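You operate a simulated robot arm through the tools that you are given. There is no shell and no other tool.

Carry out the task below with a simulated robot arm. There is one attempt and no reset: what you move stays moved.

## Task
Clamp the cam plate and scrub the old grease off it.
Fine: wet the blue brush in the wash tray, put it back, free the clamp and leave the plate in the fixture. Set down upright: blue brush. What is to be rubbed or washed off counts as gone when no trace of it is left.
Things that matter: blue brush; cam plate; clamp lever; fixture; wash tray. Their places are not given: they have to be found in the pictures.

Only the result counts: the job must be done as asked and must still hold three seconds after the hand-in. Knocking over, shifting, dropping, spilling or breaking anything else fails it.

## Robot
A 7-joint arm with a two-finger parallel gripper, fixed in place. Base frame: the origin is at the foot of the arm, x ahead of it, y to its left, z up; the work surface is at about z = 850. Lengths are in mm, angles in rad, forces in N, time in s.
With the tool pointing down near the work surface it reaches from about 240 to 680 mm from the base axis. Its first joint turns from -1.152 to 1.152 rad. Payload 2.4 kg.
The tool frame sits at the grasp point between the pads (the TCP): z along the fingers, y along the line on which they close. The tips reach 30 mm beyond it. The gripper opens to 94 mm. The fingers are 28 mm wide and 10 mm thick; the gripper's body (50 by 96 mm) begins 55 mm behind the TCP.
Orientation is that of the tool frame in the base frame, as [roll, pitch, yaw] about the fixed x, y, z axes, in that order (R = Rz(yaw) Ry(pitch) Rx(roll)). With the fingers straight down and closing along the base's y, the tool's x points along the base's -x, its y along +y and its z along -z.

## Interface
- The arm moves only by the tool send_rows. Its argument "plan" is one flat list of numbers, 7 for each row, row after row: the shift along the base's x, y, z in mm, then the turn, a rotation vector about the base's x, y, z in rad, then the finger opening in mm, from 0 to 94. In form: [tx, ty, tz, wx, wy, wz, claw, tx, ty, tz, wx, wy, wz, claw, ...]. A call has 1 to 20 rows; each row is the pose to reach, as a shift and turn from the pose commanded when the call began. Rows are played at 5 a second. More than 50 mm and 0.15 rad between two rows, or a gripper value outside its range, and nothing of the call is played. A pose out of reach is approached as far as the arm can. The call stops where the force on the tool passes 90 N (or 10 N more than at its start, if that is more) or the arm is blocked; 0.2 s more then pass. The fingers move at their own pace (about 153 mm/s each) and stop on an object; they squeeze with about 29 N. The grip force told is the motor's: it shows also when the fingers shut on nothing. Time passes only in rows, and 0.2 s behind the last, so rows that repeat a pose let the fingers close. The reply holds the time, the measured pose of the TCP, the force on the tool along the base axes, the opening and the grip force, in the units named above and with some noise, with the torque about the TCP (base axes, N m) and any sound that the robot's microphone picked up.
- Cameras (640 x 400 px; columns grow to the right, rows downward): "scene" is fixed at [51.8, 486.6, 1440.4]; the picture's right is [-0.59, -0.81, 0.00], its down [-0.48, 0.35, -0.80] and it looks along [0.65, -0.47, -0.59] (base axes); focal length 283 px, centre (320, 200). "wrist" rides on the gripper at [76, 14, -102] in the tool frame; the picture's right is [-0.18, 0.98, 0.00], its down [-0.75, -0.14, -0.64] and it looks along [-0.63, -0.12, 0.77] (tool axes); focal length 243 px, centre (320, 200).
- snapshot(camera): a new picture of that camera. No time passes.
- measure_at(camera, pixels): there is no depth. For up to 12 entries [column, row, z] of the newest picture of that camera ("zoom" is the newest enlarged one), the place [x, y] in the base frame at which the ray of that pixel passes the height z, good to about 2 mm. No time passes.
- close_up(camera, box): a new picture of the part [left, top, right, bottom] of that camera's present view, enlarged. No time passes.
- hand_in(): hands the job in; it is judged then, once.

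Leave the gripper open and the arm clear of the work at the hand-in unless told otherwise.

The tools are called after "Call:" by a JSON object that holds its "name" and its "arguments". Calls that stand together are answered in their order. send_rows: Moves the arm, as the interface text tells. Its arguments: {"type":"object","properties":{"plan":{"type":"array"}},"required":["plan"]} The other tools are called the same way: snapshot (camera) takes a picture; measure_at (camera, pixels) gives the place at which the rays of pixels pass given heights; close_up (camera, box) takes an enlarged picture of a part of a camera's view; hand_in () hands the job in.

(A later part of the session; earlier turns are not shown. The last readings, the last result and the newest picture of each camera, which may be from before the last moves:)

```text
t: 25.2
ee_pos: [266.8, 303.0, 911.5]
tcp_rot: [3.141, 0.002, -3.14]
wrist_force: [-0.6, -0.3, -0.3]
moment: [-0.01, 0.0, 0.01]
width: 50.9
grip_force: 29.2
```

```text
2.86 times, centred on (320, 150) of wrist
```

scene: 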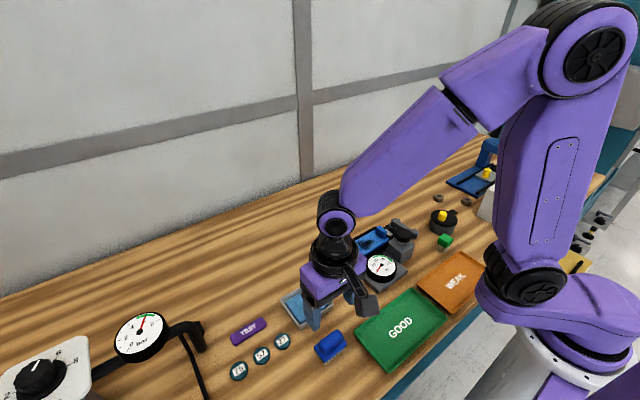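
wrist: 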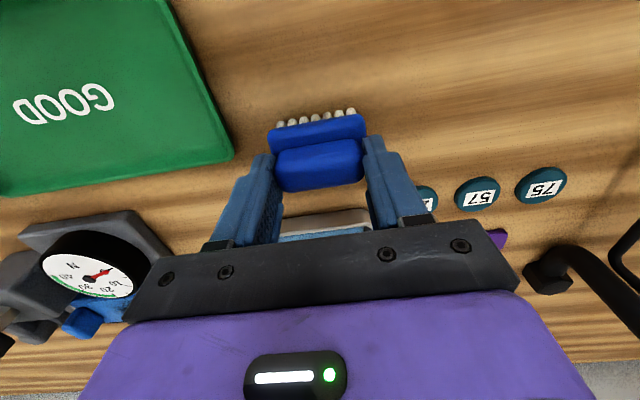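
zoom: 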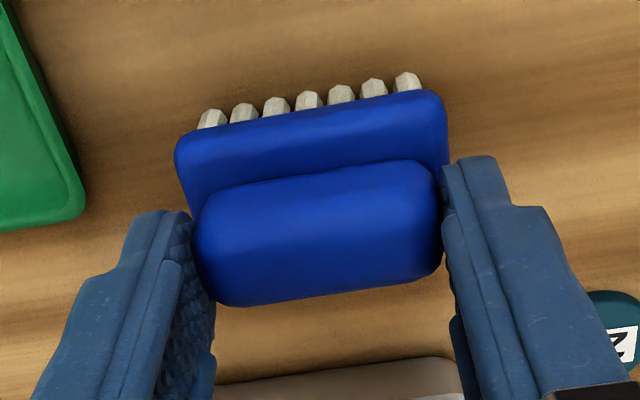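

The grip is clean now: 51 mm, no stray force. I'll lift the brush straight up 60 mm and look at it.

Call:
{"name": "send_rows", "arguments": {"plan": [0, 0, 10, 0, 0, 0, 10, 0, 0, 30, 0, 0, 0, 10, 0, 0, 60, 0, 0, 0, 10, 0, 0, 60, 0, 0, 0, 10]}}

Call:
{"name": "snapshot", "arguments": {"camera": "wrist"}}

Call:
{"name": "snapshot", "arguments": {"camera": "scene"}}

Call:
{"name": "close_up", "arguments": {"camera": "scene", "box": [260, 265, 380, 355]}}

```text
t: 26.2
ee_pos: [268.6, 305.3, 971.7]
tcp_rot: [3.141, -0.001, -3.14]
wrist_force: [-0.3, 0.1, 0.1]
moment: [-0.03, -0.01, 0.02]
width: 51.0
grip_force: 29.4
```

```text
taken
```

wrist: 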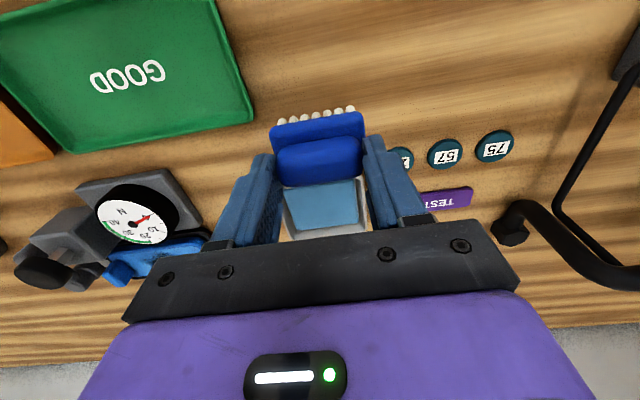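

```text
taken
```

scene: 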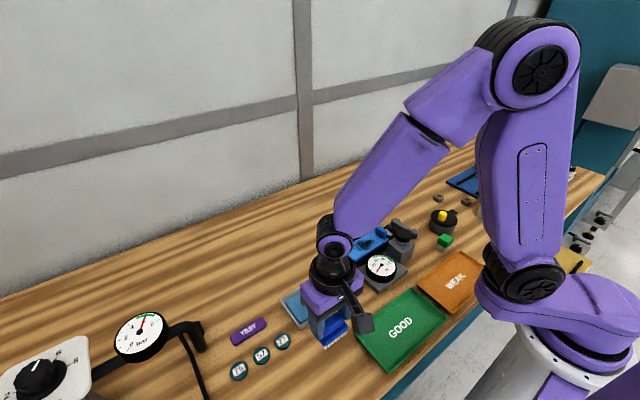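

```text
4.44 times, centred on (320, 310) of scene
```

zoom: 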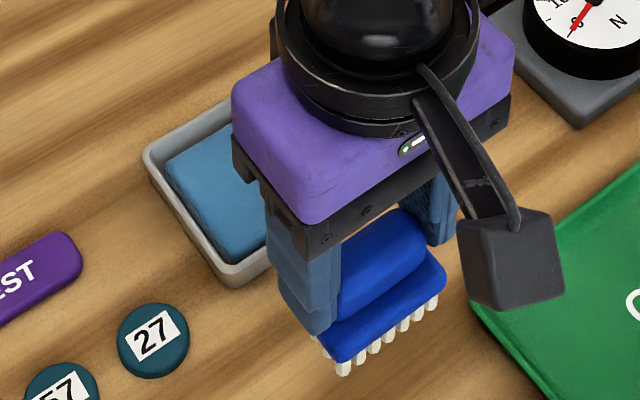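

The brush hangs level; bristle tips are 62 mm below the TCP. Now I'll measure the tray's rim corners from pixel positions of the first scene close-up (rim: 281,299; 314,280; 334,304; 300,328) and the water's corners.

Call:
{"name": "measure_at", "arguments": {"camera": "scene", "pixels": [[280.8, 298.9, 865], [313.7, 280.5, 865], [333.5, 303.6, 865], [299.5, 328.3, 865], [280.8, 298.9, 875], [313.7, 280.5, 875], [333.5, 303.6, 875], [299.5, 328.3, 875], [285.4, 304.5, 860], [313, 286, 860], [329.7, 304.5, 860], [301.4, 322.6, 860]]}}

```text
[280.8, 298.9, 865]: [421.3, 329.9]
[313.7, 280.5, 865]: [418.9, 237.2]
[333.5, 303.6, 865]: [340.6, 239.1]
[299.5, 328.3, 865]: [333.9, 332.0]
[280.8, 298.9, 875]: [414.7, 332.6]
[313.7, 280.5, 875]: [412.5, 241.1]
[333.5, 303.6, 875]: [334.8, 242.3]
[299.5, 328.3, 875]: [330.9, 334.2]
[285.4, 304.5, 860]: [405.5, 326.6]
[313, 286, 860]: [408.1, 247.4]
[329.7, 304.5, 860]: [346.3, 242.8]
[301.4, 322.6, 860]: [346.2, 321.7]
```

The tray's middle is about (377, 286), inner space about 65 × 75 mm, enough for the 33 × 55 mm brush. I'll move above it and lower slowly until the bristles are in the water (TCP ≈ 919, bristle tips ≈ 857).

Call:
{"name": "send_rows", "arguments": {"plan": [37, -6, 0, 0, 0, 0, 10, 74, -12, 0, 0, 0, 0, 10, 110.5, -17.5, 0, 0, 0, 0, 10, 110.5, -17.5, -20, 0, 0, 0, 10, 110.5, -17.5, -38, 0, 0, 0, 10, 110.5, -17.5, -46, 0, 0, 0, 10, 110.5, -17.5, -50, 0, 0, 0, 10, 110.5, -17.5, -53, 0, 0, 0, 10, 110.5, -17.5, -53, 0, 0, 0, 10]}}

Call:
{"name": "snapshot", "arguments": {"camera": "wrist"}}

Call:
{"name": "close_up", "arguments": {"camera": "scene", "box": [260, 265, 380, 355]}}

```text
t: 28.2
ee_pos: [378.1, 286.6, 923.0]
tcp_rot: [3.137, 0.005, 3.14]
wrist_force: [-1.3, -7.7, 53.3]
moment: [-0.62, 0.23, 0.03]
width: 51.4
grip_force: 29.0
```

```text
taken
```

wrist: 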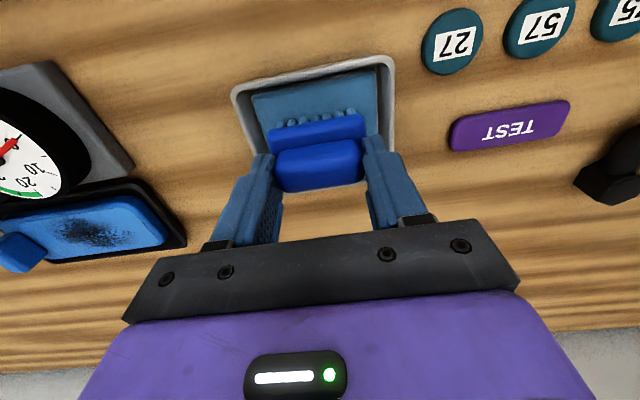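

```text
4.44 times, centred on (320, 310) of scene
```

zoom: 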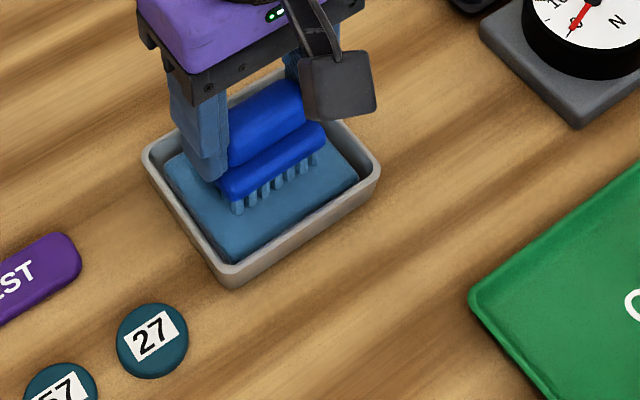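

The bristles stand on the tray's floor with 53 N, more than I want; they have turned blue, so they are wet. I'll ease straight up and look at the brush.

Call:
{"name": "send_rows", "arguments": {"plan": [0, 0, 8, 0, 0, 0, 10, 0, 0, 8, 0, 0, 0, 10]}}

Call:
{"name": "close_up", "arguments": {"camera": "scene", "box": [260, 265, 380, 355]}}

Call:
{"name": "close_up", "arguments": {"camera": "wrist", "box": [200, 50, 440, 220]}}

```text
t: 28.8
ee_pos: [375.1, 286.1, 926.2]
tcp_rot: [-3.141, -0.001, -3.139]
wrist_force: [-0.2, 0.8, 0.5]
moment: [0.0, -0.01, 0.0]
width: 51.0
grip_force: 29.4
```

```text
4.44 times, centred on (320, 310) of scene
```

zoom: 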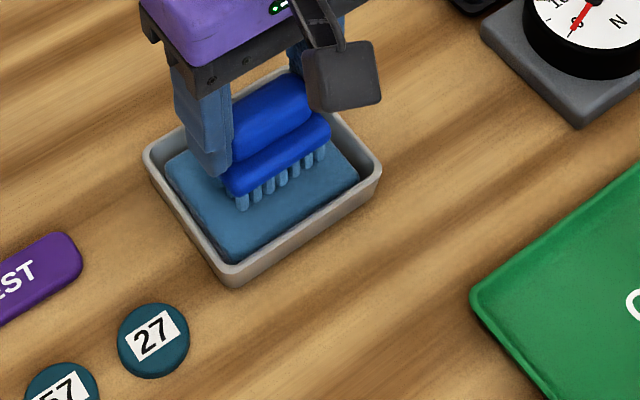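

```text
2.35 times, centred on (320, 135) of wrist
```

zoom: 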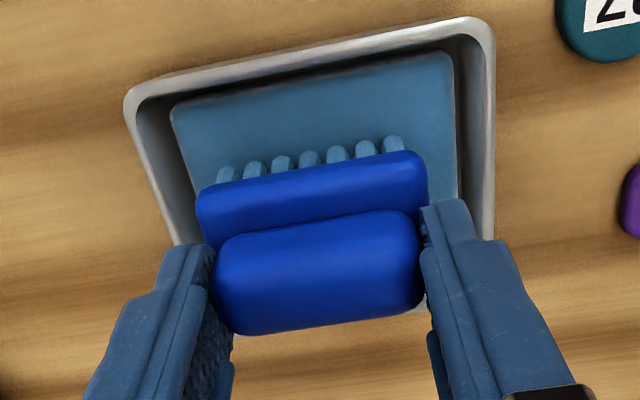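

The bristles are wet. The press seems to have slid the brush a few millimetres up in the grip; I'll lift it clear of the tray and check in both views.

Call:
{"name": "send_rows", "arguments": {"plan": [0, 0, 20, 0, 0, 0, 10, 0, 0, 60, 0, 0, 0, 10, 0, 0, 60, 0, 0, 0, 10]}}

Call:
{"name": "snapshot", "arguments": {"camera": "wrist"}}

Call:
{"name": "close_up", "arguments": {"camera": "scene", "box": [250, 235, 370, 325]}}

```text
t: 29.6
ee_pos: [377.3, 287.7, 987.3]
tcp_rot: [-3.141, -0.001, -3.141]
wrist_force: [0.4, 0.0, -0.2]
moment: [0.05, 0.0, 0.01]
width: 50.9
grip_force: 29.0
```

```text
taken
```

wrist: 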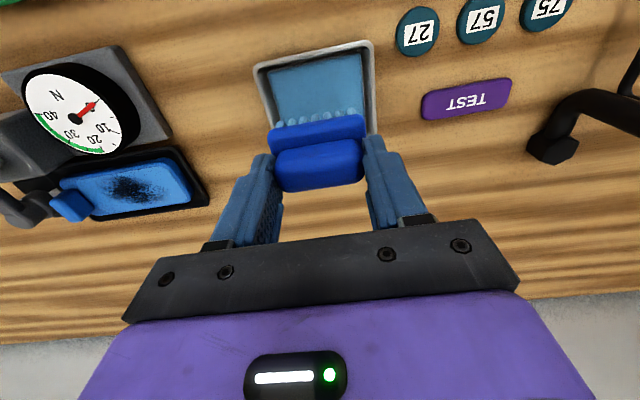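

```text
4.44 times, centred on (310, 280) of scene
```

zoom: 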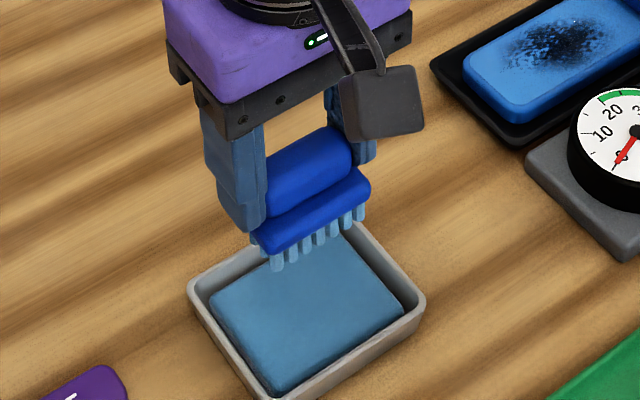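

Call:
{"name": "measure_at", "arguments": {"camera": "zoom", "pixels": [[277, 271, 920], [277, 271, 925], [277, 271, 930], [277, 271, 935], [361, 220, 925], [361, 220, 930], [361, 220, 935], [470, 85, 872], [530, 120, 872], [500, 20, 875], [580, 70, 875]]}}

```text
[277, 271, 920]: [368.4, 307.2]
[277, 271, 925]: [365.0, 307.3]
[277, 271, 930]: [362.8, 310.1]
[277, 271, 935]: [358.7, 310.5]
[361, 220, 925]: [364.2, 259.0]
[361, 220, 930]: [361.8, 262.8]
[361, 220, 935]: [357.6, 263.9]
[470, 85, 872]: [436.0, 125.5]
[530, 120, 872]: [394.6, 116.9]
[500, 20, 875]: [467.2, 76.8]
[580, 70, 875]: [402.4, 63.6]
```

The bristle tips are now 57 mm below the TCP. Next I'll measure the plate and the grease patch precisely from both cameras.

Call:
{"name": "close_up", "arguments": {"camera": "wrist", "box": [40, 130, 220, 240]}}

Call:
{"name": "measure_at", "arguments": {"camera": "wrist", "pixels": [[130, 190, 870], [130, 190, 880]]}}

```text
3.56 times, centred on (130, 185) of wrist
```

zoom: 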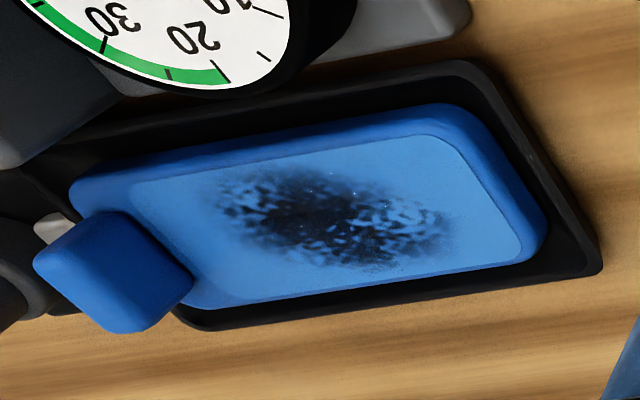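

```text
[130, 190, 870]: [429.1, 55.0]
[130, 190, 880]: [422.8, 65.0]
```

Call:
{"name": "measure_at", "arguments": {"camera": "zoom", "pixels": [[200, 185, 870], [455, 220, 870], [300, 160, 870], [375, 270, 870], [340, 210, 870], [340, 210, 880], [435, 120, 870], [435, 120, 880], [535, 240, 870], [535, 240, 880], [190, 300, 870], [135, 225, 890]]}}

Call:
{"name": "close_up", "arguments": {"camera": "scene", "box": [335, 215, 407, 265]}}

```text
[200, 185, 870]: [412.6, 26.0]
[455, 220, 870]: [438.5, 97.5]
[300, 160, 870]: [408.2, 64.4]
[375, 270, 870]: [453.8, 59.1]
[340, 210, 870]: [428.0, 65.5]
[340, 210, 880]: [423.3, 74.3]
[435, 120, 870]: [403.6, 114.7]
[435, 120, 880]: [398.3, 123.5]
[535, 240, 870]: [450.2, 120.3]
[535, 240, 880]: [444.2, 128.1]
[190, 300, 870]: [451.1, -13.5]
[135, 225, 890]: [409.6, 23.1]
```

```text
8.00 times, centred on (371, 240) of scene
```

zoom: 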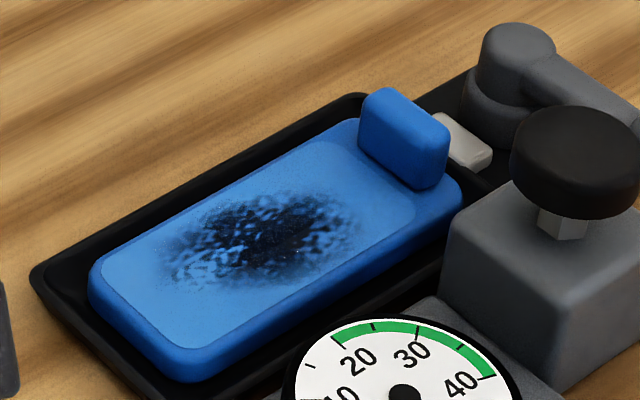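

Call:
{"name": "measure_at", "arguments": {"camera": "zoom", "pixels": [[150, 270, 870], [355, 210, 870], [275, 190, 870], [245, 290, 870], [255, 240, 870], [255, 240, 880], [100, 265, 870], [190, 350, 870], [190, 350, 880], [415, 215, 870], [330, 140, 870], [410, 185, 870]]}}

```text
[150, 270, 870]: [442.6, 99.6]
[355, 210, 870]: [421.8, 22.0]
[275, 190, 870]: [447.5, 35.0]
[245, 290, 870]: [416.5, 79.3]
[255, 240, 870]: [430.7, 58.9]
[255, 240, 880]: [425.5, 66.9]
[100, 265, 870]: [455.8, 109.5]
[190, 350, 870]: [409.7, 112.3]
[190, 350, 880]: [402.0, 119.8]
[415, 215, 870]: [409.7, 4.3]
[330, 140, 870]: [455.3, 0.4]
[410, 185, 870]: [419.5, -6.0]
```

Call:
{"name": "measure_at", "arguments": {"camera": "wrist", "pixels": [[159.5, 167.3, 860], [159.5, 167.3, 870], [186.7, 201.3, 860], [186.7, 201.3, 870], [96.3, 215.3, 860], [96.3, 215.3, 870], [76.6, 182.2, 860], [76.6, 182.2, 870]]}}

Call:
{"name": "measure_at", "arguments": {"camera": "scene", "pixels": [[343.5, 248.1, 860], [343.5, 248.1, 870], [354.8, 258.8, 860], [354.8, 258.8, 870], [382.9, 241.9, 860], [382.9, 241.9, 870], [372.3, 232.5, 860], [372.3, 232.5, 870]]}}

```text
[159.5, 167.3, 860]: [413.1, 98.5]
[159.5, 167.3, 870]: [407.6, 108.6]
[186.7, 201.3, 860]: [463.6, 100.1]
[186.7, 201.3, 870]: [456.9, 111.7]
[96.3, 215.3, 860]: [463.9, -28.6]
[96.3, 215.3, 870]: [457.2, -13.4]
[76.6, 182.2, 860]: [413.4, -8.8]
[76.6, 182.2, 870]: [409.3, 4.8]
```

```text
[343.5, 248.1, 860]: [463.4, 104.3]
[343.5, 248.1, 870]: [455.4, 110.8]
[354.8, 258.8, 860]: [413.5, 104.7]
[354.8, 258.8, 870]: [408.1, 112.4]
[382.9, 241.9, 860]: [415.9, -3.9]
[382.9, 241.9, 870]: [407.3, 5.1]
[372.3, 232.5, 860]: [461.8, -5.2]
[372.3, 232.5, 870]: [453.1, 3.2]
```

Both cameras agree: plate top at z ≈ 870, light face x 408–456, y 4–111; the grease covers about x 410–452, y 22–100; the raised tab ends at y ≈ 3. I'll carry the brush above the patch at (432, 61) and lower to TCP 931, just above contact.

Call:
{"name": "send_rows", "arguments": {"plan": [11, -45, 0, 0, 0, 0, 10, 22, -90, 0, 0, 0, 0, 10, 33, -135, 0, 0, 0, 0, 10, 44, -180, 0, 0, 0, 0, 10, 55, -225, 0, 0, 0, 0, 10, 55, -225, -25, 0, 0, 0, 10, 55, -225, -45, 0, 0, 0, 10, 55, -225, -53, 0, 0, 0, 10, 55, -225, -56, 0, 0, 0, 10, 55, -225, -56, 0, 0, 0, 10]}}

Call:
{"name": "snapshot", "arguments": {"camera": "wrist"}}

Call:
{"name": "close_up", "arguments": {"camera": "scene", "box": [325, 195, 437, 275]}}

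```text
t: 31.8
ee_pos: [434.5, 62.4, 932.4]
tcp_rot: [-3.141, 0.001, -3.141]
wrist_force: [-0.2, 0.5, -0.7]
moment: [0.0, 0.01, 0.02]
width: 50.9
grip_force: 28.9
```

```text
taken
```

wrist: 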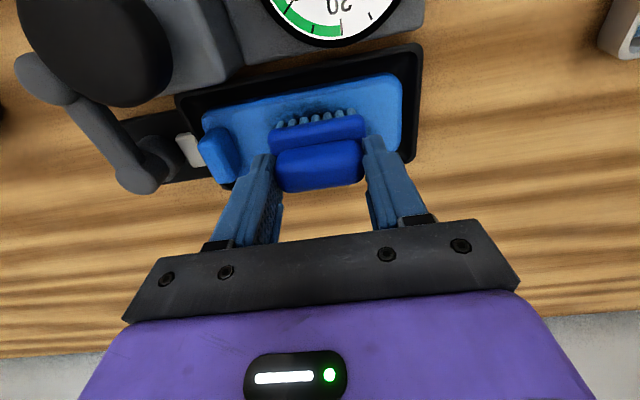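

```text
5.00 times, centred on (381, 235) of scene
```

zoom: 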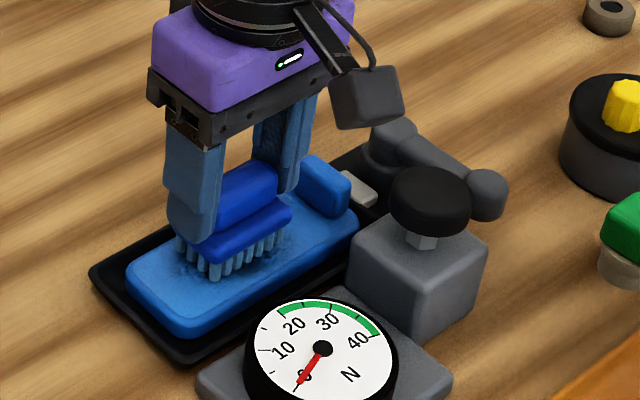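

The brush is just above the patch. I'll lower 4 mm in small steps and read the force.

Call:
{"name": "send_rows", "arguments": {"plan": [0, 0, -2, 0, 0, 0, 10, 0, 0, -3, 0, 0, 0, 10, 0, 0, -4, 0, 0, 0, 10, 0, 0, -4, 0, 0, 0, 10]}}

```text
t: 32.8
ee_pos: [431.7, 62.2, 926.6]
tcp_rot: [3.141, 0.001, -3.14]
wrist_force: [0.6, 0.0, 0.0]
moment: [0.0, -0.01, -0.01]
width: 50.8
grip_force: 28.6
```

No contact yet at TCP 927. I'll go down another 2 mm in half-millimetre steps.

Call:
{"name": "send_rows", "arguments": {"plan": [0, 0, -0.7, 0, 0, 0, 10, 0, 0, -1.4, 0, 0, 0, 10, 0, 0, -2, 0, 0, 0, 10, 0, 0, -2, 0, 0, 0, 10]}}

Call:
{"name": "close_up", "arguments": {"camera": "scene", "box": [325, 195, 437, 275]}}

```text
t: 33.8
ee_pos: [432.9, 63.0, 925.7]
tcp_rot: [-3.141, 0.004, -3.14]
wrist_force: [-8.1, -2.3, 49.9]
moment: [-0.11, 0.46, 0.0]
width: 50.8
grip_force: 29.4
```

```text
5.00 times, centred on (381, 235) of scene
```

zoom: 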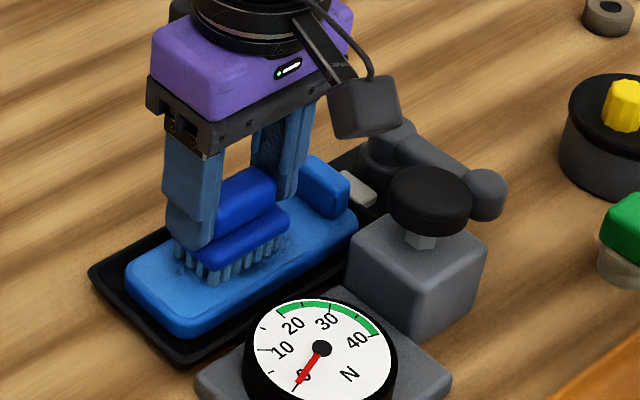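

Contact at about TCP 926.8, and the arm is stiff (50 N for 2 mm). The gauge stays at 0, so it has nothing to do with this fixture. I'll back off 1.5 mm for a gentle press.

Call:
{"name": "send_rows", "arguments": {"plan": [0, 0, 1.0, 0, 0, 0, 10, 0, 0, 1.5, 0, 0, 0, 10, 0, 0, 1.5, 0, 0, 0, 10]}}

```text
t: 34.6
ee_pos: [432.7, 61.5, 927.6]
tcp_rot: [3.141, -0.002, -3.14]
wrist_force: [2.9, 1.9, 8.8]
moment: [0.08, -0.3, 0.01]
width: 51.0
grip_force: 29.2
```

About 9 N, good. Now a first scrub stroke along y (centre y from 38 to 85) at this height, then I'll check the force and the plate.

Call:
{"name": "send_rows", "arguments": {"plan": [0, -6, 0, 0, 0, 0, 10, 0, -12, 0, 0, 0, 0, 10, 0, -18, 0, 0, 0, 0, 10, 0, -23, 0, 0, 0, 0, 10, 0, -15, 0, 0, 0, 0, 10, 0, -5, 0, 0, 0, 0, 10, 0, 5, 0, 0, 0, 0, 10, 0, 15, 0, 0, 0, 0, 10, 0, 24, 0, 0, 0, 0, 10, 0, 14, 0, 0, 0, 0, 10, 0, 4, 0, 0, 0, 0, 10, 0, 0, 0, 0, 0, 0, 10]}}

Call:
{"name": "snapshot", "arguments": {"camera": "wrist"}}

Call:
{"name": "close_up", "arguments": {"camera": "scene", "box": [325, 195, 437, 275]}}

```text
t: 37.2
ee_pos: [431.0, 61.9, 927.0]
tcp_rot: [-3.141, 0.0, 3.141]
wrist_force: [-0.2, 0.3, -0.8]
moment: [-0.04, -0.02, -0.01]
width: 51.0
grip_force: 28.8
```

```text
taken
```

wrist: 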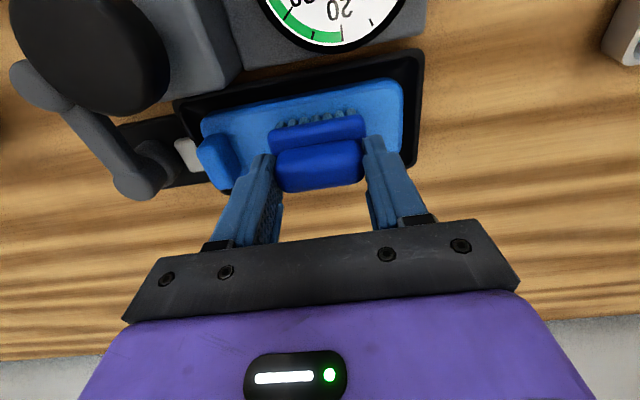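

```text
5.00 times, centred on (381, 235) of scene
```

zoom: 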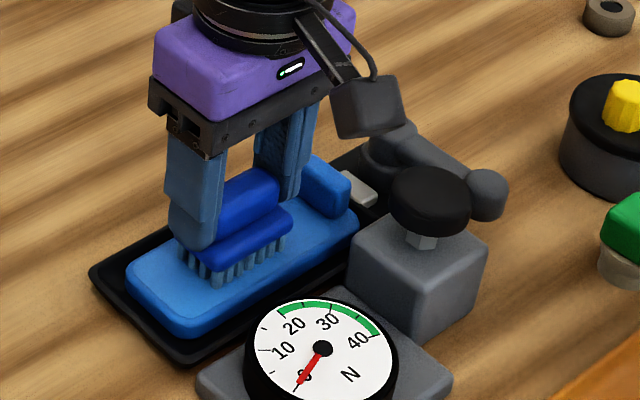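

The force went to zero at the end of the stroke, so the brush settled a little. I'll press 1 mm deeper and repeat the stroke.

Call:
{"name": "send_rows", "arguments": {"plan": [0, 0, -1, 0, 0, 0, 10, 0, -8, -1, 0, 0, 0, 10, 0, -16, -1, 0, 0, 0, 10, 0, -23, -1, 0, 0, 0, 10, 0, -15, -1, 0, 0, 0, 10, 0, -5, -1, 0, 0, 0, 10, 0, 5, -1, 0, 0, 0, 10, 0, 15, -1, 0, 0, 0, 10, 0, 24, -1, 0, 0, 0, 10]}}

Call:
{"name": "snapshot", "arguments": {"camera": "wrist"}}

Call:
{"name": "close_up", "arguments": {"camera": "scene", "box": [325, 195, 437, 275]}}

```text
t: 39.2
ee_pos: [432.8, 86.9, 926.0]
tcp_rot: [3.141, 0.003, 3.141]
wrist_force: [0.5, -11.6, 34.6]
moment: [-0.54, 0.06, 0.04]
width: 50.9
grip_force: 29.0
```

```text
taken
```

wrist: 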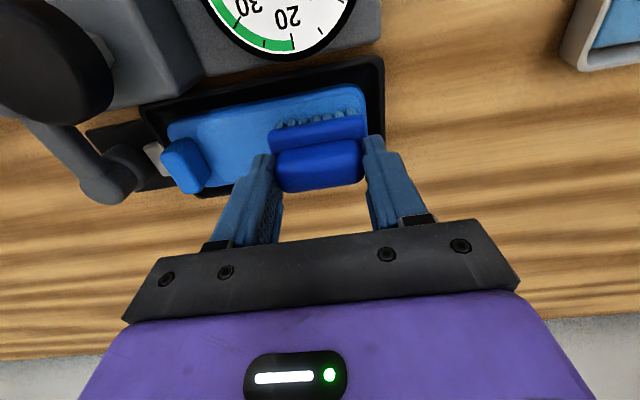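

```text
5.00 times, centred on (381, 235) of scene
```

zoom: 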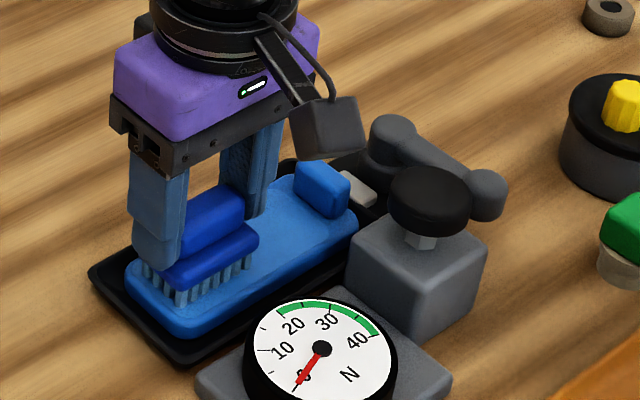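

35 N now, more than needed; I'll ease up 0.5 mm. The part of the plate left of the brush already looks clean. Next strokes at x −9 and +9 to cover the width.

Call:
{"name": "send_rows", "arguments": {"plan": [-4, 0, 0.5, 0, 0, 0, 10, -9, 0, 0.5, 0, 0, 0, 10, -9, -10, 0.5, 0, 0, 0, 10, -9, -20, 0.5, 0, 0, 0, 10, -9, -30, 0.5, 0, 0, 0, 10, -9, -40, 0.5, 0, 0, 0, 10, -9, -47, 0.5, 0, 0, 0, 10, -9, -40, 0.5, 0, 0, 0, 10, -9, -30, 0.5, 0, 0, 0, 10, -9, -20, 0.5, 0, 0, 0, 10, -9, -10, 0.5, 0, 0, 0, 10, -9, 0, 0.5, 0, 0, 0, 10]}}

Call:
{"name": "close_up", "arguments": {"camera": "wrist", "box": [120, 50, 400, 210]}}

```text
t: 41.8
ee_pos: [423.5, 85.0, 927.0]
tcp_rot: [-3.141, 0.002, 3.142]
wrist_force: [-0.6, -9.0, 25.5]
moment: [-0.38, -0.06, 0.01]
width: 50.8
grip_force: 28.6
```

```text
2.29 times, centred on (260, 130) of wrist
```

zoom: 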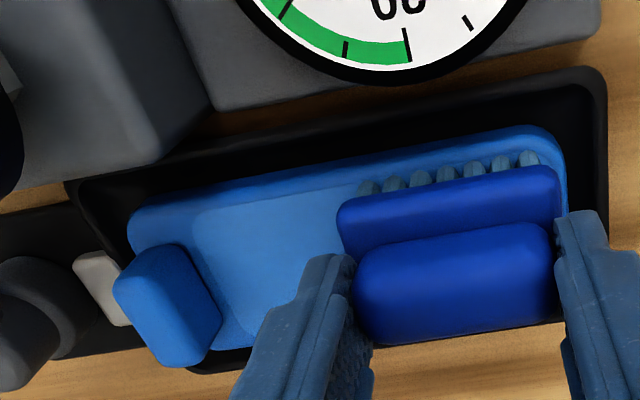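

The plate face to the left is clean. Now the pass on the +x side (x ≈ 441), back and forth, and an extra pass across, then I'll lift and inspect.

Call:
{"name": "send_rows", "arguments": {"plan": [6, 0, 0, 0, 0, 0, 10, 12, 0, 0, 0, 0, 0, 10, 18, 0, 0, 0, 0, 0, 10, 18, -10, 0, 0, 0, 0, 10, 18, -20, 0, 0, 0, 0, 10, 18, -30, 0, 0, 0, 0, 10, 18, -40, 0, 0, 0, 0, 10, 18, -47, 0, 0, 0, 0, 10, 18, -40, 0, 0, 0, 0, 10, 18, -30, 0, 0, 0, 0, 10, 18, -20, 0, 0, 0, 0, 10, 18, -10, 0, 0, 0, 0, 10, 18, 0, 0, 0, 0, 0, 10, 9, 0, 0, 0, 0, 0, 10, 9, -12, 0, 0, 0, 0, 10, 9, -24, 0, 0, 0, 0, 10]}}

Call:
{"name": "close_up", "arguments": {"camera": "wrist", "box": [150, 40, 430, 220]}}

```text
t: 45.2
ee_pos: [430.6, 63.2, 926.8]
tcp_rot: [3.142, -0.001, -3.14]
wrist_force: [-0.4, 0.7, 1.9]
moment: [0.07, -0.01, 0.01]
width: 51.2
grip_force: 29.0
```

```text
2.22 times, centred on (290, 130) of wrist
```

zoom: 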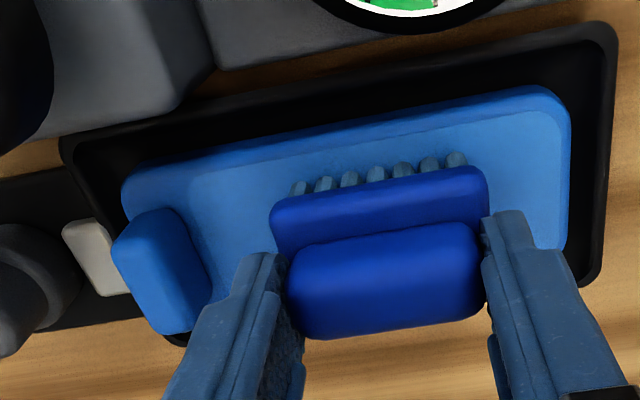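

Now I'll lift the brush 65 mm and move it aside (+y) to inspect the plate.

Call:
{"name": "send_rows", "arguments": {"plan": [0, 0, 15, 0, 0, 0, 10, 0, 0, 50, 0, 0, 0, 10, 0, 35, 65, 0, 0, 0, 10, 0, 75, 65, 0, 0, 0, 10, 0, 115, 65, 0, 0, 0, 10, 0, 150, 65, 0, 0, 0, 10, 0, 150, 65, 0, 0, 0, 10]}}

Call:
{"name": "snapshot", "arguments": {"camera": "wrist"}}

Call:
{"name": "close_up", "arguments": {"camera": "scene", "box": [335, 215, 407, 265]}}

```text
t: 46.8
ee_pos: [432.5, 211.9, 993.0]
tcp_rot: [3.141, 0.0, -3.141]
wrist_force: [0.0, -0.3, -0.1]
moment: [0.0, 0.02, 0.03]
width: 51.0
grip_force: 29.1
```

```text
taken
```

wrist: 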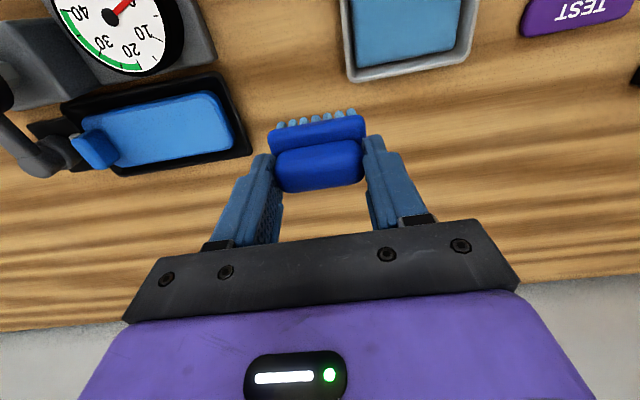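

```text
8.00 times, centred on (371, 240) of scene
```

zoom: 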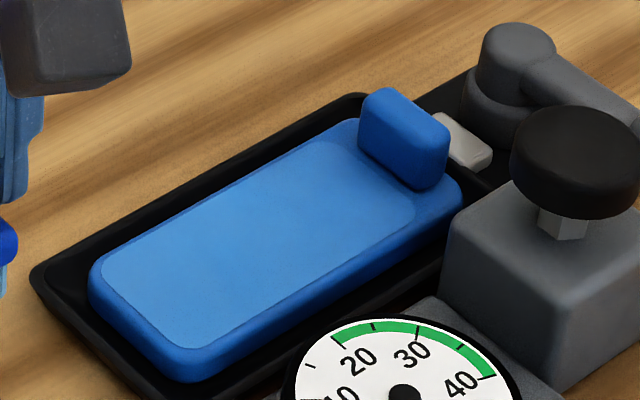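

The plate looks clean. I'll look more closely with both cameras for any traces.

Call:
{"name": "close_up", "arguments": {"camera": "wrist", "box": [60, 70, 260, 185]}}

Call:
{"name": "close_up", "arguments": {"camera": "scene", "box": [342, 226, 390, 256]}}

Call:
{"name": "close_up", "arguments": {"camera": "wrist", "box": [250, 90, 390, 200]}}

```text
3.20 times, centred on (160, 128) of wrist
```

zoom: 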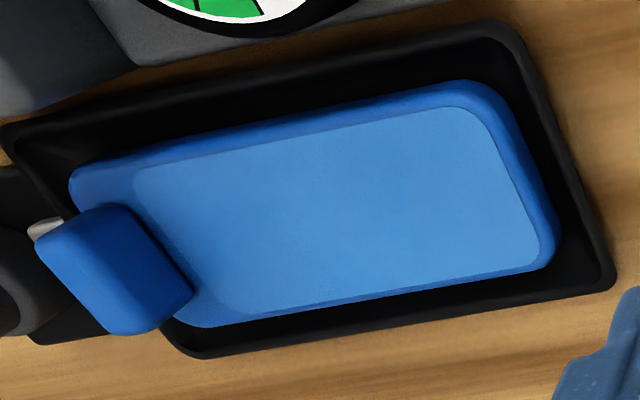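

```text
13.33 times, centred on (366, 241) of scene
```

zoom: 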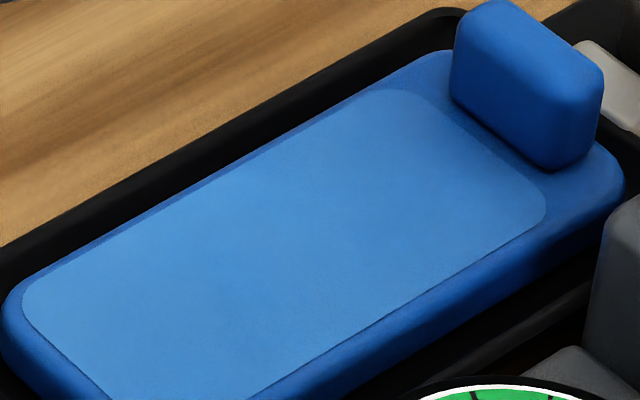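

```text
3.64 times, centred on (320, 145) of wrist
```

zoom: 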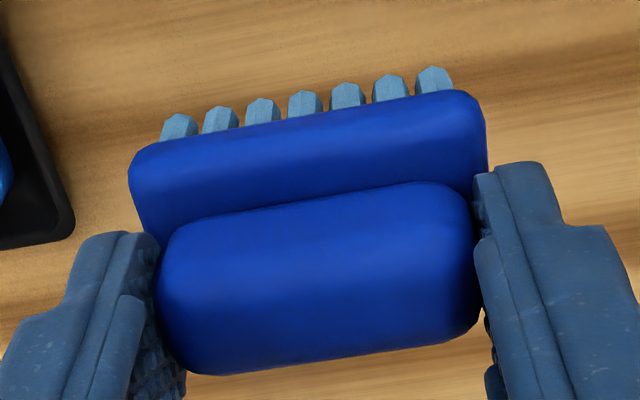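

I'll magnify the plate further, in two halves, to rule out faint traces.

Call:
{"name": "close_up", "arguments": {"camera": "wrist", "box": [100, 95, 172, 140]}}

Call:
{"name": "close_up", "arguments": {"camera": "wrist", "box": [100, 130, 172, 175]}}

Call:
{"name": "close_up", "arguments": {"camera": "wrist", "box": [165, 95, 237, 140]}}

Call:
{"name": "close_up", "arguments": {"camera": "wrist", "box": [165, 120, 237, 165]}}

```text
8.89 times, centred on (136, 118) of wrist
```

zoom: 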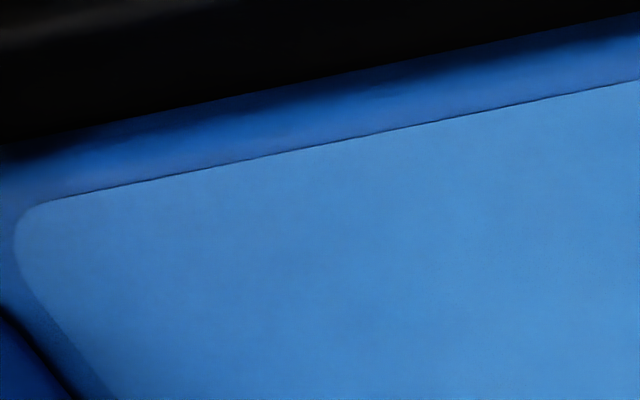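

```text
8.89 times, centred on (136, 152) of wrist
```

zoom: 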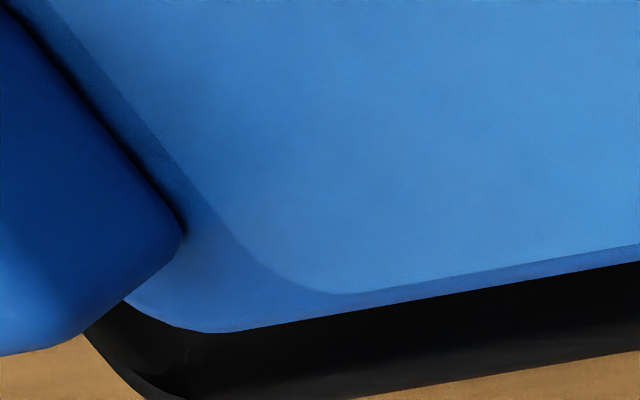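

```text
8.89 times, centred on (201, 118) of wrist
```

zoom: 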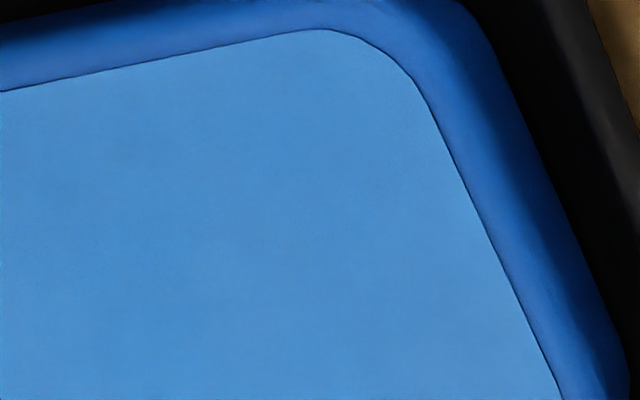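

```text
8.89 times, centred on (201, 142) of wrist
```

zoom: 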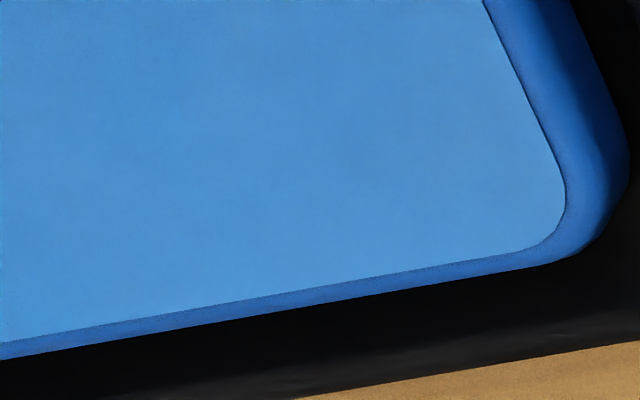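

No trace is visible. The contact force at the tab end was weak during the side passes though, so I'll make one more verified pass. Back over the plate at (432, 45), down to TCP 927.

Call:
{"name": "send_rows", "arguments": {"plan": [0, -42, 0, 0, 0, 0, 10, 0, -84, 0, 0, 0, 0, 10, 0, -126, 0, 0, 0, 0, 10, 0, -168, 0, 0, 0, 0, 10, 0, -168, -30, 0, 0, 0, 10, 0, -168, -55, 0, 0, 0, 10, 0, -168, -62, 0, 0, 0, 10, 0, -168, -64, 0, 0, 0, 10, 0, -168, -65, 0, 0, 0, 10, 0, -168, -65, 0, 0, 0, 10]}}

```text
t: 49.0
ee_pos: [432.0, 44.3, 926.3]
tcp_rot: [3.141, 0.001, 3.141]
wrist_force: [-2.0, -0.3, 21.0]
moment: [-0.05, 0.2, 0.02]
width: 51.1
grip_force: 29.5
```

21 N here at (432, 43). I'll scrub up the −x side to y 85, across, and back down the +x side to y 38, and read the force.

Call:
{"name": "send_rows", "arguments": {"plan": [-5, -3, 0, 0, 0, 0, 10, -9, -5, 0, 0, 0, 0, 10, -9, 4, 0, 0, 0, 0, 10, -9, 14, 0, 0, 0, 0, 10, -9, 24, 0, 0, 0, 0, 10, -9, 34, 0, 0, 0, 0, 10, -9, 42, 0, 0, 0, 0, 10, -3, 42, 0, 0, 0, 0, 10, 3, 42, 0, 0, 0, 0, 10, 9, 42, 0, 0, 0, 0, 10, 9, 34, 0, 0, 0, 0, 10, 9, 24, 0, 0, 0, 0, 10, 9, 14, 0, 0, 0, 0, 10, 9, 4, 0, 0, 0, 0, 10, 9, -5, 0, 0, 0, 0, 10]}}

```text
t: 52.2
ee_pos: [441.0, 40.9, 926.8]
tcp_rot: [-3.14, 0.002, 3.14]
wrist_force: [-0.7, 6.0, 16.3]
moment: [0.26, 0.05, -0.03]
width: 51.0
grip_force: 29.1
```

Still 16 N with drag. One reverse pass the same way, then back to the middle.

Call:
{"name": "send_rows", "arguments": {"plan": [0, 10, 0, 0, 0, 0, 10, 0, 20, 0, 0, 0, 0, 10, 0, 30, 0, 0, 0, 0, 10, 0, 40, 0, 0, 0, 0, 10, 0, 47, 0, 0, 0, 0, 10, -9, 47, 0, 0, 0, 0, 10, -18, 47, 0, 0, 0, 0, 10, -18, 37, 0, 0, 0, 0, 10, -18, 27, 0, 0, 0, 0, 10, -18, 17, 0, 0, 0, 0, 10, -18, 7, 0, 0, 0, 0, 10, -18, 0, 0, 0, 0, 0, 10, -9, 0, 0, 0, 0, 0, 10, -9, 12, 0, 0, 0, 0, 10, -9, 23, 0, 0, 0, 0, 10]}}

Call:
{"name": "close_up", "arguments": {"camera": "wrist", "box": [150, 40, 430, 220]}}

```text
t: 55.4
ee_pos: [434.7, 61.7, 926.9]
tcp_rot: [3.141, 0.003, 3.141]
wrist_force: [2.7, -13.8, 38.4]
moment: [-0.72, 0.08, 0.11]
width: 50.7
grip_force: 29.3
```

```text
2.22 times, centred on (290, 130) of wrist
```

zoom: 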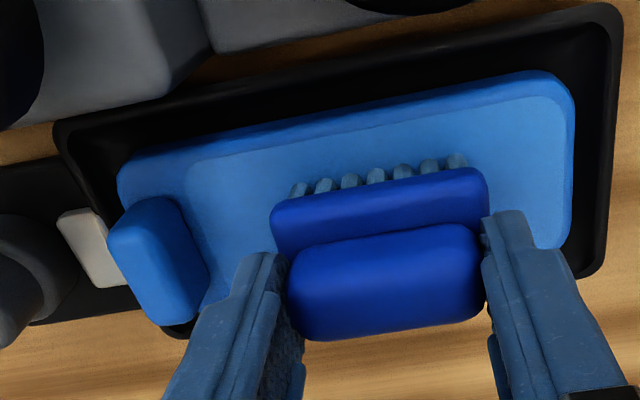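

The scrub is done. I'll lift straight up and carry the brush back above its old place (266.5, 303.5).

Call:
{"name": "send_rows", "arguments": {"plan": [0, 0, 15, 0, 0, 0, 10, 0, 0, 50, 0, 0, 0, 10, 0, 0, 70, 0, 0, 0, 10, -20, 32, 70, 0, 0, 0, 10, -43, 64, 70, 0, 0, 0, 10, -67, 98, 70, 0, 0, 0, 10, -91, 134, 70, 0, 0, 0, 10, -116, 170, 70, 0, 0, 0, 10, -141, 206, 70, 0, 0, 0, 10, -165.5, 242.5, 70, 0, 0, 0, 10, -165.5, 242.5, 70, 0, 0, 0, 10]}}

Call:
{"name": "snapshot", "arguments": {"camera": "wrist"}}

Call:
{"name": "close_up", "arguments": {"camera": "scene", "box": [335, 215, 407, 265]}}

Call:
{"name": "close_up", "arguments": {"camera": "scene", "box": [270, 270, 390, 360]}}

```text
t: 57.8
ee_pos: [265.8, 307.4, 998.0]
tcp_rot: [3.14, 0.0, -3.14]
wrist_force: [0.3, -0.3, -0.7]
moment: [-0.01, 0.03, 0.0]
width: 51.3
grip_force: 29.3
```

```text
taken
```

wrist: 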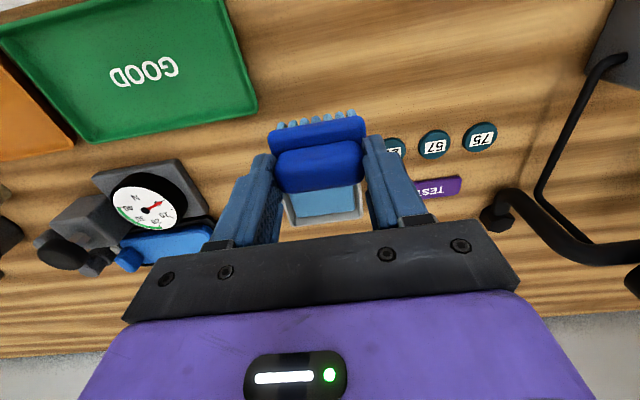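

```text
8.00 times, centred on (371, 240) of scene
```

zoom: 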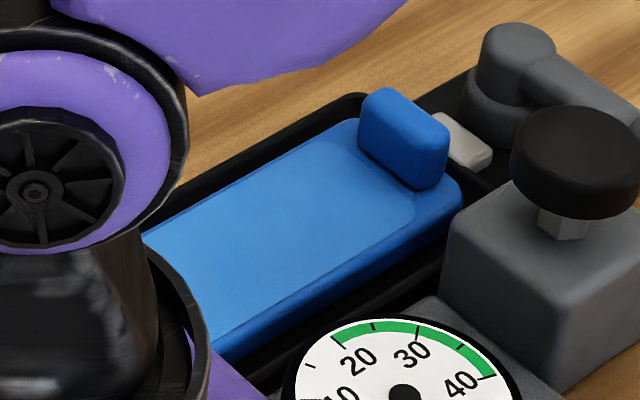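

```text
4.44 times, centred on (330, 315) of scene
```

zoom: 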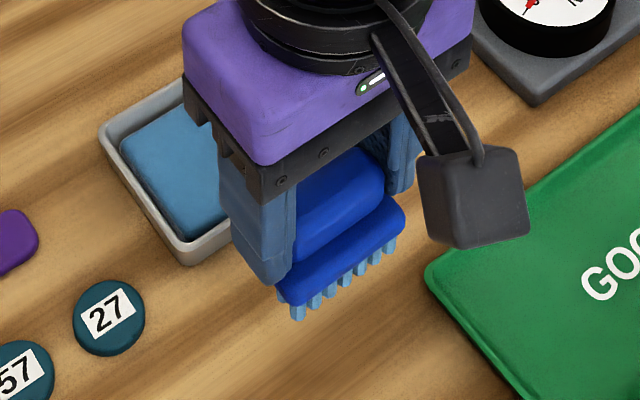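

The brush is above its old spot, held level. I'll lower it to about 3 mm above the bench first (TCP 911).

Call:
{"name": "send_rows", "arguments": {"plan": [0, 0, -30, 0, 0, 0, 10, 0, 0, -60, 0, 0, 0, 10, 0, 0, -78, 0, 0, 0, 10, 0, 0, -85, 0, 0, 0, 10, 0, 0, -85, 0, 0, 0, 10]}}

Call:
{"name": "close_up", "arguments": {"camera": "scene", "box": [280, 290, 392, 370]}}

```text
t: 59.0
ee_pos: [266.3, 304.9, 911.5]
tcp_rot: [-3.141, 0.0, -3.141]
wrist_force: [0.8, 0.8, -0.5]
moment: [0.0, 0.0, -0.01]
width: 51.0
grip_force: 28.9
```

```text
5.00 times, centred on (336, 330) of scene
```

zoom: 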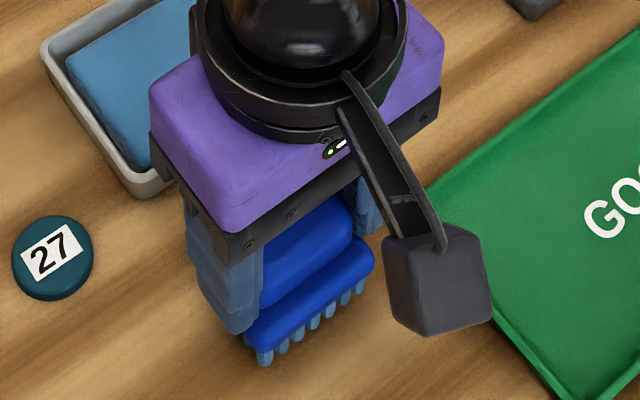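

No contact yet. I'll go down in 1 mm steps and watch for the bench.

Call:
{"name": "send_rows", "arguments": {"plan": [0, 0, -1, 0, 0, 0, 10, 0, 0, -2, 0, 0, 0, 10, 0, 0, -3, 0, 0, 0, 10, 0, 0, -3, 0, 0, 0, 10]}}

```text
t: 60.0
ee_pos: [266.1, 305.1, 909.2]
tcp_rot: [3.14, 0.0, -3.137]
wrist_force: [-0.5, 0.0, 0.1]
moment: [-0.01, 0.01, 0.03]
width: 50.8
grip_force: 28.9
```

Call:
{"name": "send_rows", "arguments": {"plan": [0, 0, -0.5, 0, 0, 0, 10, 0, 0, -1, 0, 0, 0, 10, 0, 0, -1, 0, 0, 0, 10]}}

```text
t: 60.8
ee_pos: [266.1, 305.7, 907.0]
tcp_rot: [-3.141, -0.001, 3.141]
wrist_force: [0.6, -0.6, -0.2]
moment: [0.02, 0.0, 0.02]
width: 51.1
grip_force: 29.0
```

No contact at 907 yet; another 1 mm.

Call:
{"name": "send_rows", "arguments": {"plan": [0, 0, -0.5, 0, 0, 0, 10, 0, 0, -1, 0, 0, 0, 10, 0, 0, -1, 0, 0, 0, 10]}}

```text
t: 61.6
ee_pos: [267.9, 303.6, 906.2]
tcp_rot: [3.141, -0.001, -3.14]
wrist_force: [-1.5, 0.2, 7.6]
moment: [-0.03, 0.08, 0.01]
width: 50.9
grip_force: 29.2
```

The bristles stand on the bench (7.6 N). I'll open the fingers and check before lifting.

Call:
{"name": "send_rows", "arguments": {"plan": [0, 0, 0.2, 0, 0, 0, 52, 0, 0, 0.2, 0, 0, 0, 56, 0, 0, 0.2, 0, 0, 0, 64, 0, 0, 0.2, 0, 0, 0, 70, 0, 0, 0.2, 0, 0, 0, 70]}}

Call:
{"name": "close_up", "arguments": {"camera": "wrist", "box": [220, 80, 420, 220]}}

```text
t: 62.8
ee_pos: [268.0, 304.2, 905.4]
tcp_rot: [-3.141, 0.0, -3.14]
wrist_force: [-0.2, -0.5, -0.3]
moment: [-0.01, 0.03, 0.0]
width: 69.9
grip_force: 0.1
```

```text
2.86 times, centred on (320, 150) of wrist
```

zoom: 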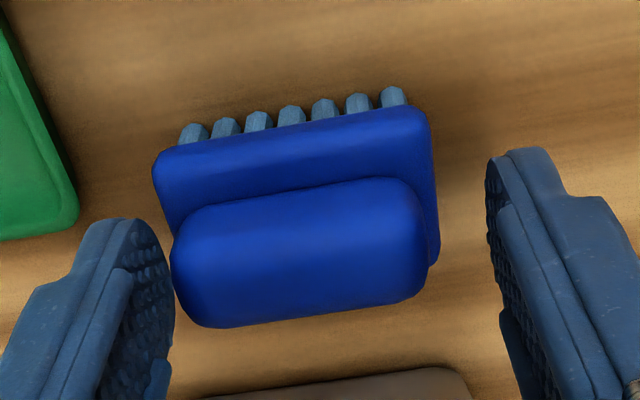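

The brush stands by itself. I'll lift straight up with open fingers and check its place.

Call:
{"name": "send_rows", "arguments": {"plan": [0, 0, 10, 0, 0, 0, 72, 0, 0, 30, 0, 0, 0, 72, 0, 0, 70, 0, 0, 0, 72, 0, 0, 106, 0, 0, 0, 72, 0, 0, 106, 0, 0, 0, 72]}}

Call:
{"name": "snapshot", "arguments": {"camera": "wrist"}}

Call:
{"name": "close_up", "arguments": {"camera": "scene", "box": [295, 315, 367, 365]}}

```text
t: 64.0
ee_pos: [268.6, 303.3, 1013.1]
tcp_rot: [-3.141, -0.001, 3.141]
wrist_force: [-0.5, 0.6, -0.2]
moment: [0.05, -0.03, -0.01]
width: 72.1
grip_force: 0.1
```

```text
taken
```

wrist: 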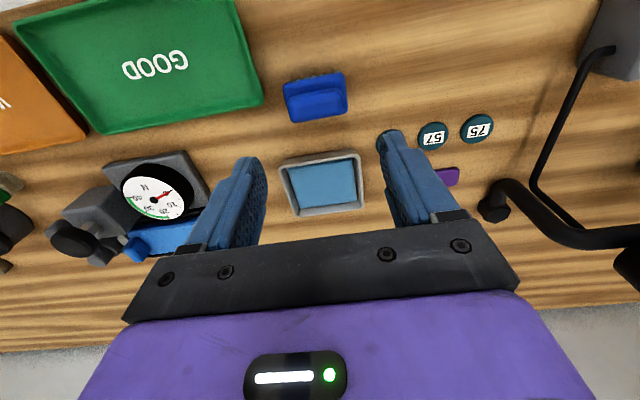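

```text
8.00 times, centred on (331, 340) of scene
```

zoom: 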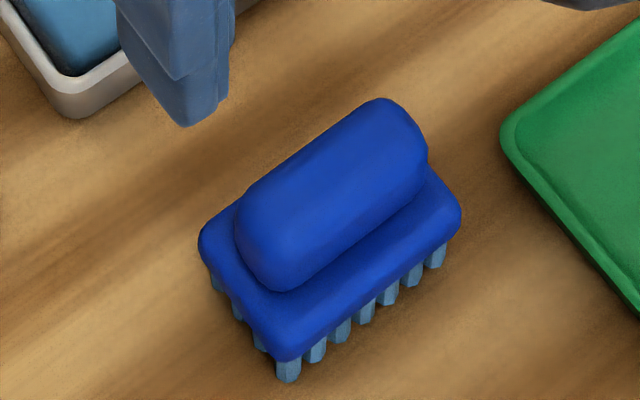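

Call:
{"name": "measure_at", "arguments": {"camera": "zoom", "pixels": [[287, 380, 850], [434, 266, 850], [214, 289, 850], [200, 243, 870], [281, 355, 870], [461, 216, 870]]}}

```text
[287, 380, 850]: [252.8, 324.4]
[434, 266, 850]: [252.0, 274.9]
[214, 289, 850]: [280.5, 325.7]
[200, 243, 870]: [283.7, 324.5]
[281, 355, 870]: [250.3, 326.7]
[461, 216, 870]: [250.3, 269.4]
```

The brush stands upright within about 5 mm of where it was. Now to free the clamp: I'll fly at z ≈ 1012 to above the lever (396, −60) in the default yaw, closing the fingers on the way, and look at the gap between the lever and the block with the black button.

Call:
{"name": "send_rows", "arguments": {"plan": [14.4, -40.4, 0, 0, 0, 0, 72, 28.8, -80.8, 0, 0, 0, 0, 72, 43.2, -121.2, 0, 0, 0, 0, 72, 57.6, -161.6, 0, 0, 0, 0, 72, 72, -202, 0, 0, 0, 0, 72, 86.4, -242.4, 0, 0, 0, 0, 72, 100.8, -282.8, 0, 0, 0, 0, 80, 115, -323, 0, 0, 0, 0, 80, 129.5, -363.5, 0, 0, 0, 0, 80, 129.5, -363.5, 0, 0, 0, 0, 80]}}

Call:
{"name": "snapshot", "arguments": {"camera": "wrist"}}

Call:
{"name": "snapshot", "arguments": {"camera": "scene"}}

```text
t: 66.2
ee_pos: [395.6, -58.2, 1012.2]
tcp_rot: [3.141, 0.001, -3.141]
wrist_force: [-0.8, -0.3, -0.1]
moment: [-0.01, 0.02, 0.02]
width: 79.9
grip_force: 0.0
```

```text
taken
```

wrist: 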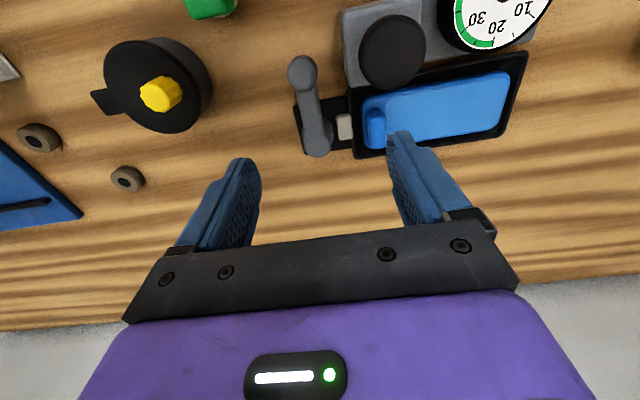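

```text
taken
```

scene: 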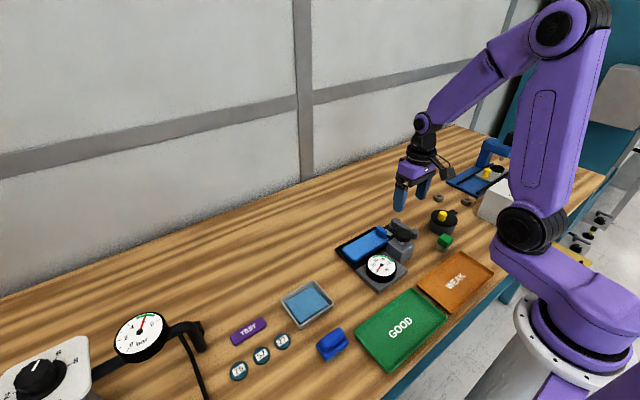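

Call:
{"name": "close_up", "arguments": {"camera": "wrist", "box": [260, 0, 456, 165]}}

Call:
{"name": "measure_at", "arguments": {"camera": "wrist", "pixels": [[302, 70, 898], [318, 142, 896], [345, 45, 900], [348, 85, 900], [345, 20, 900], [392, 48, 940], [362, 55, 935], [345, 85, 850], [415, 80, 900]]}}

```text
2.42 times, centred on (358, 82) of wrist
```

zoom: 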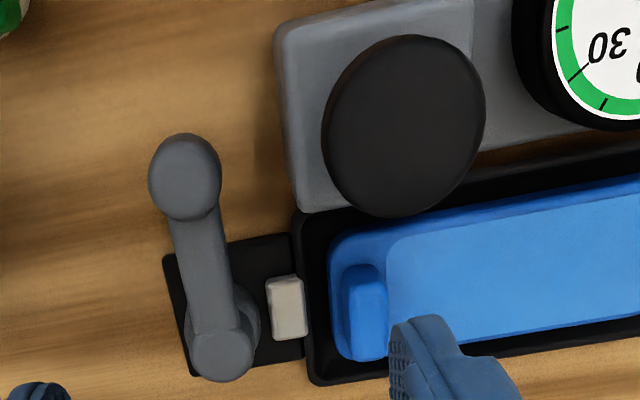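

```text
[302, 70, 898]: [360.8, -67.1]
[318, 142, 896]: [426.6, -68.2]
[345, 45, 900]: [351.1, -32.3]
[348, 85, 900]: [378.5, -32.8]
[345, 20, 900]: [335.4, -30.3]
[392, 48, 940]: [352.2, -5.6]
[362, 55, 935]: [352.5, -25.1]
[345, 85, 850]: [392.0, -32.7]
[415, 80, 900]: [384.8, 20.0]
```

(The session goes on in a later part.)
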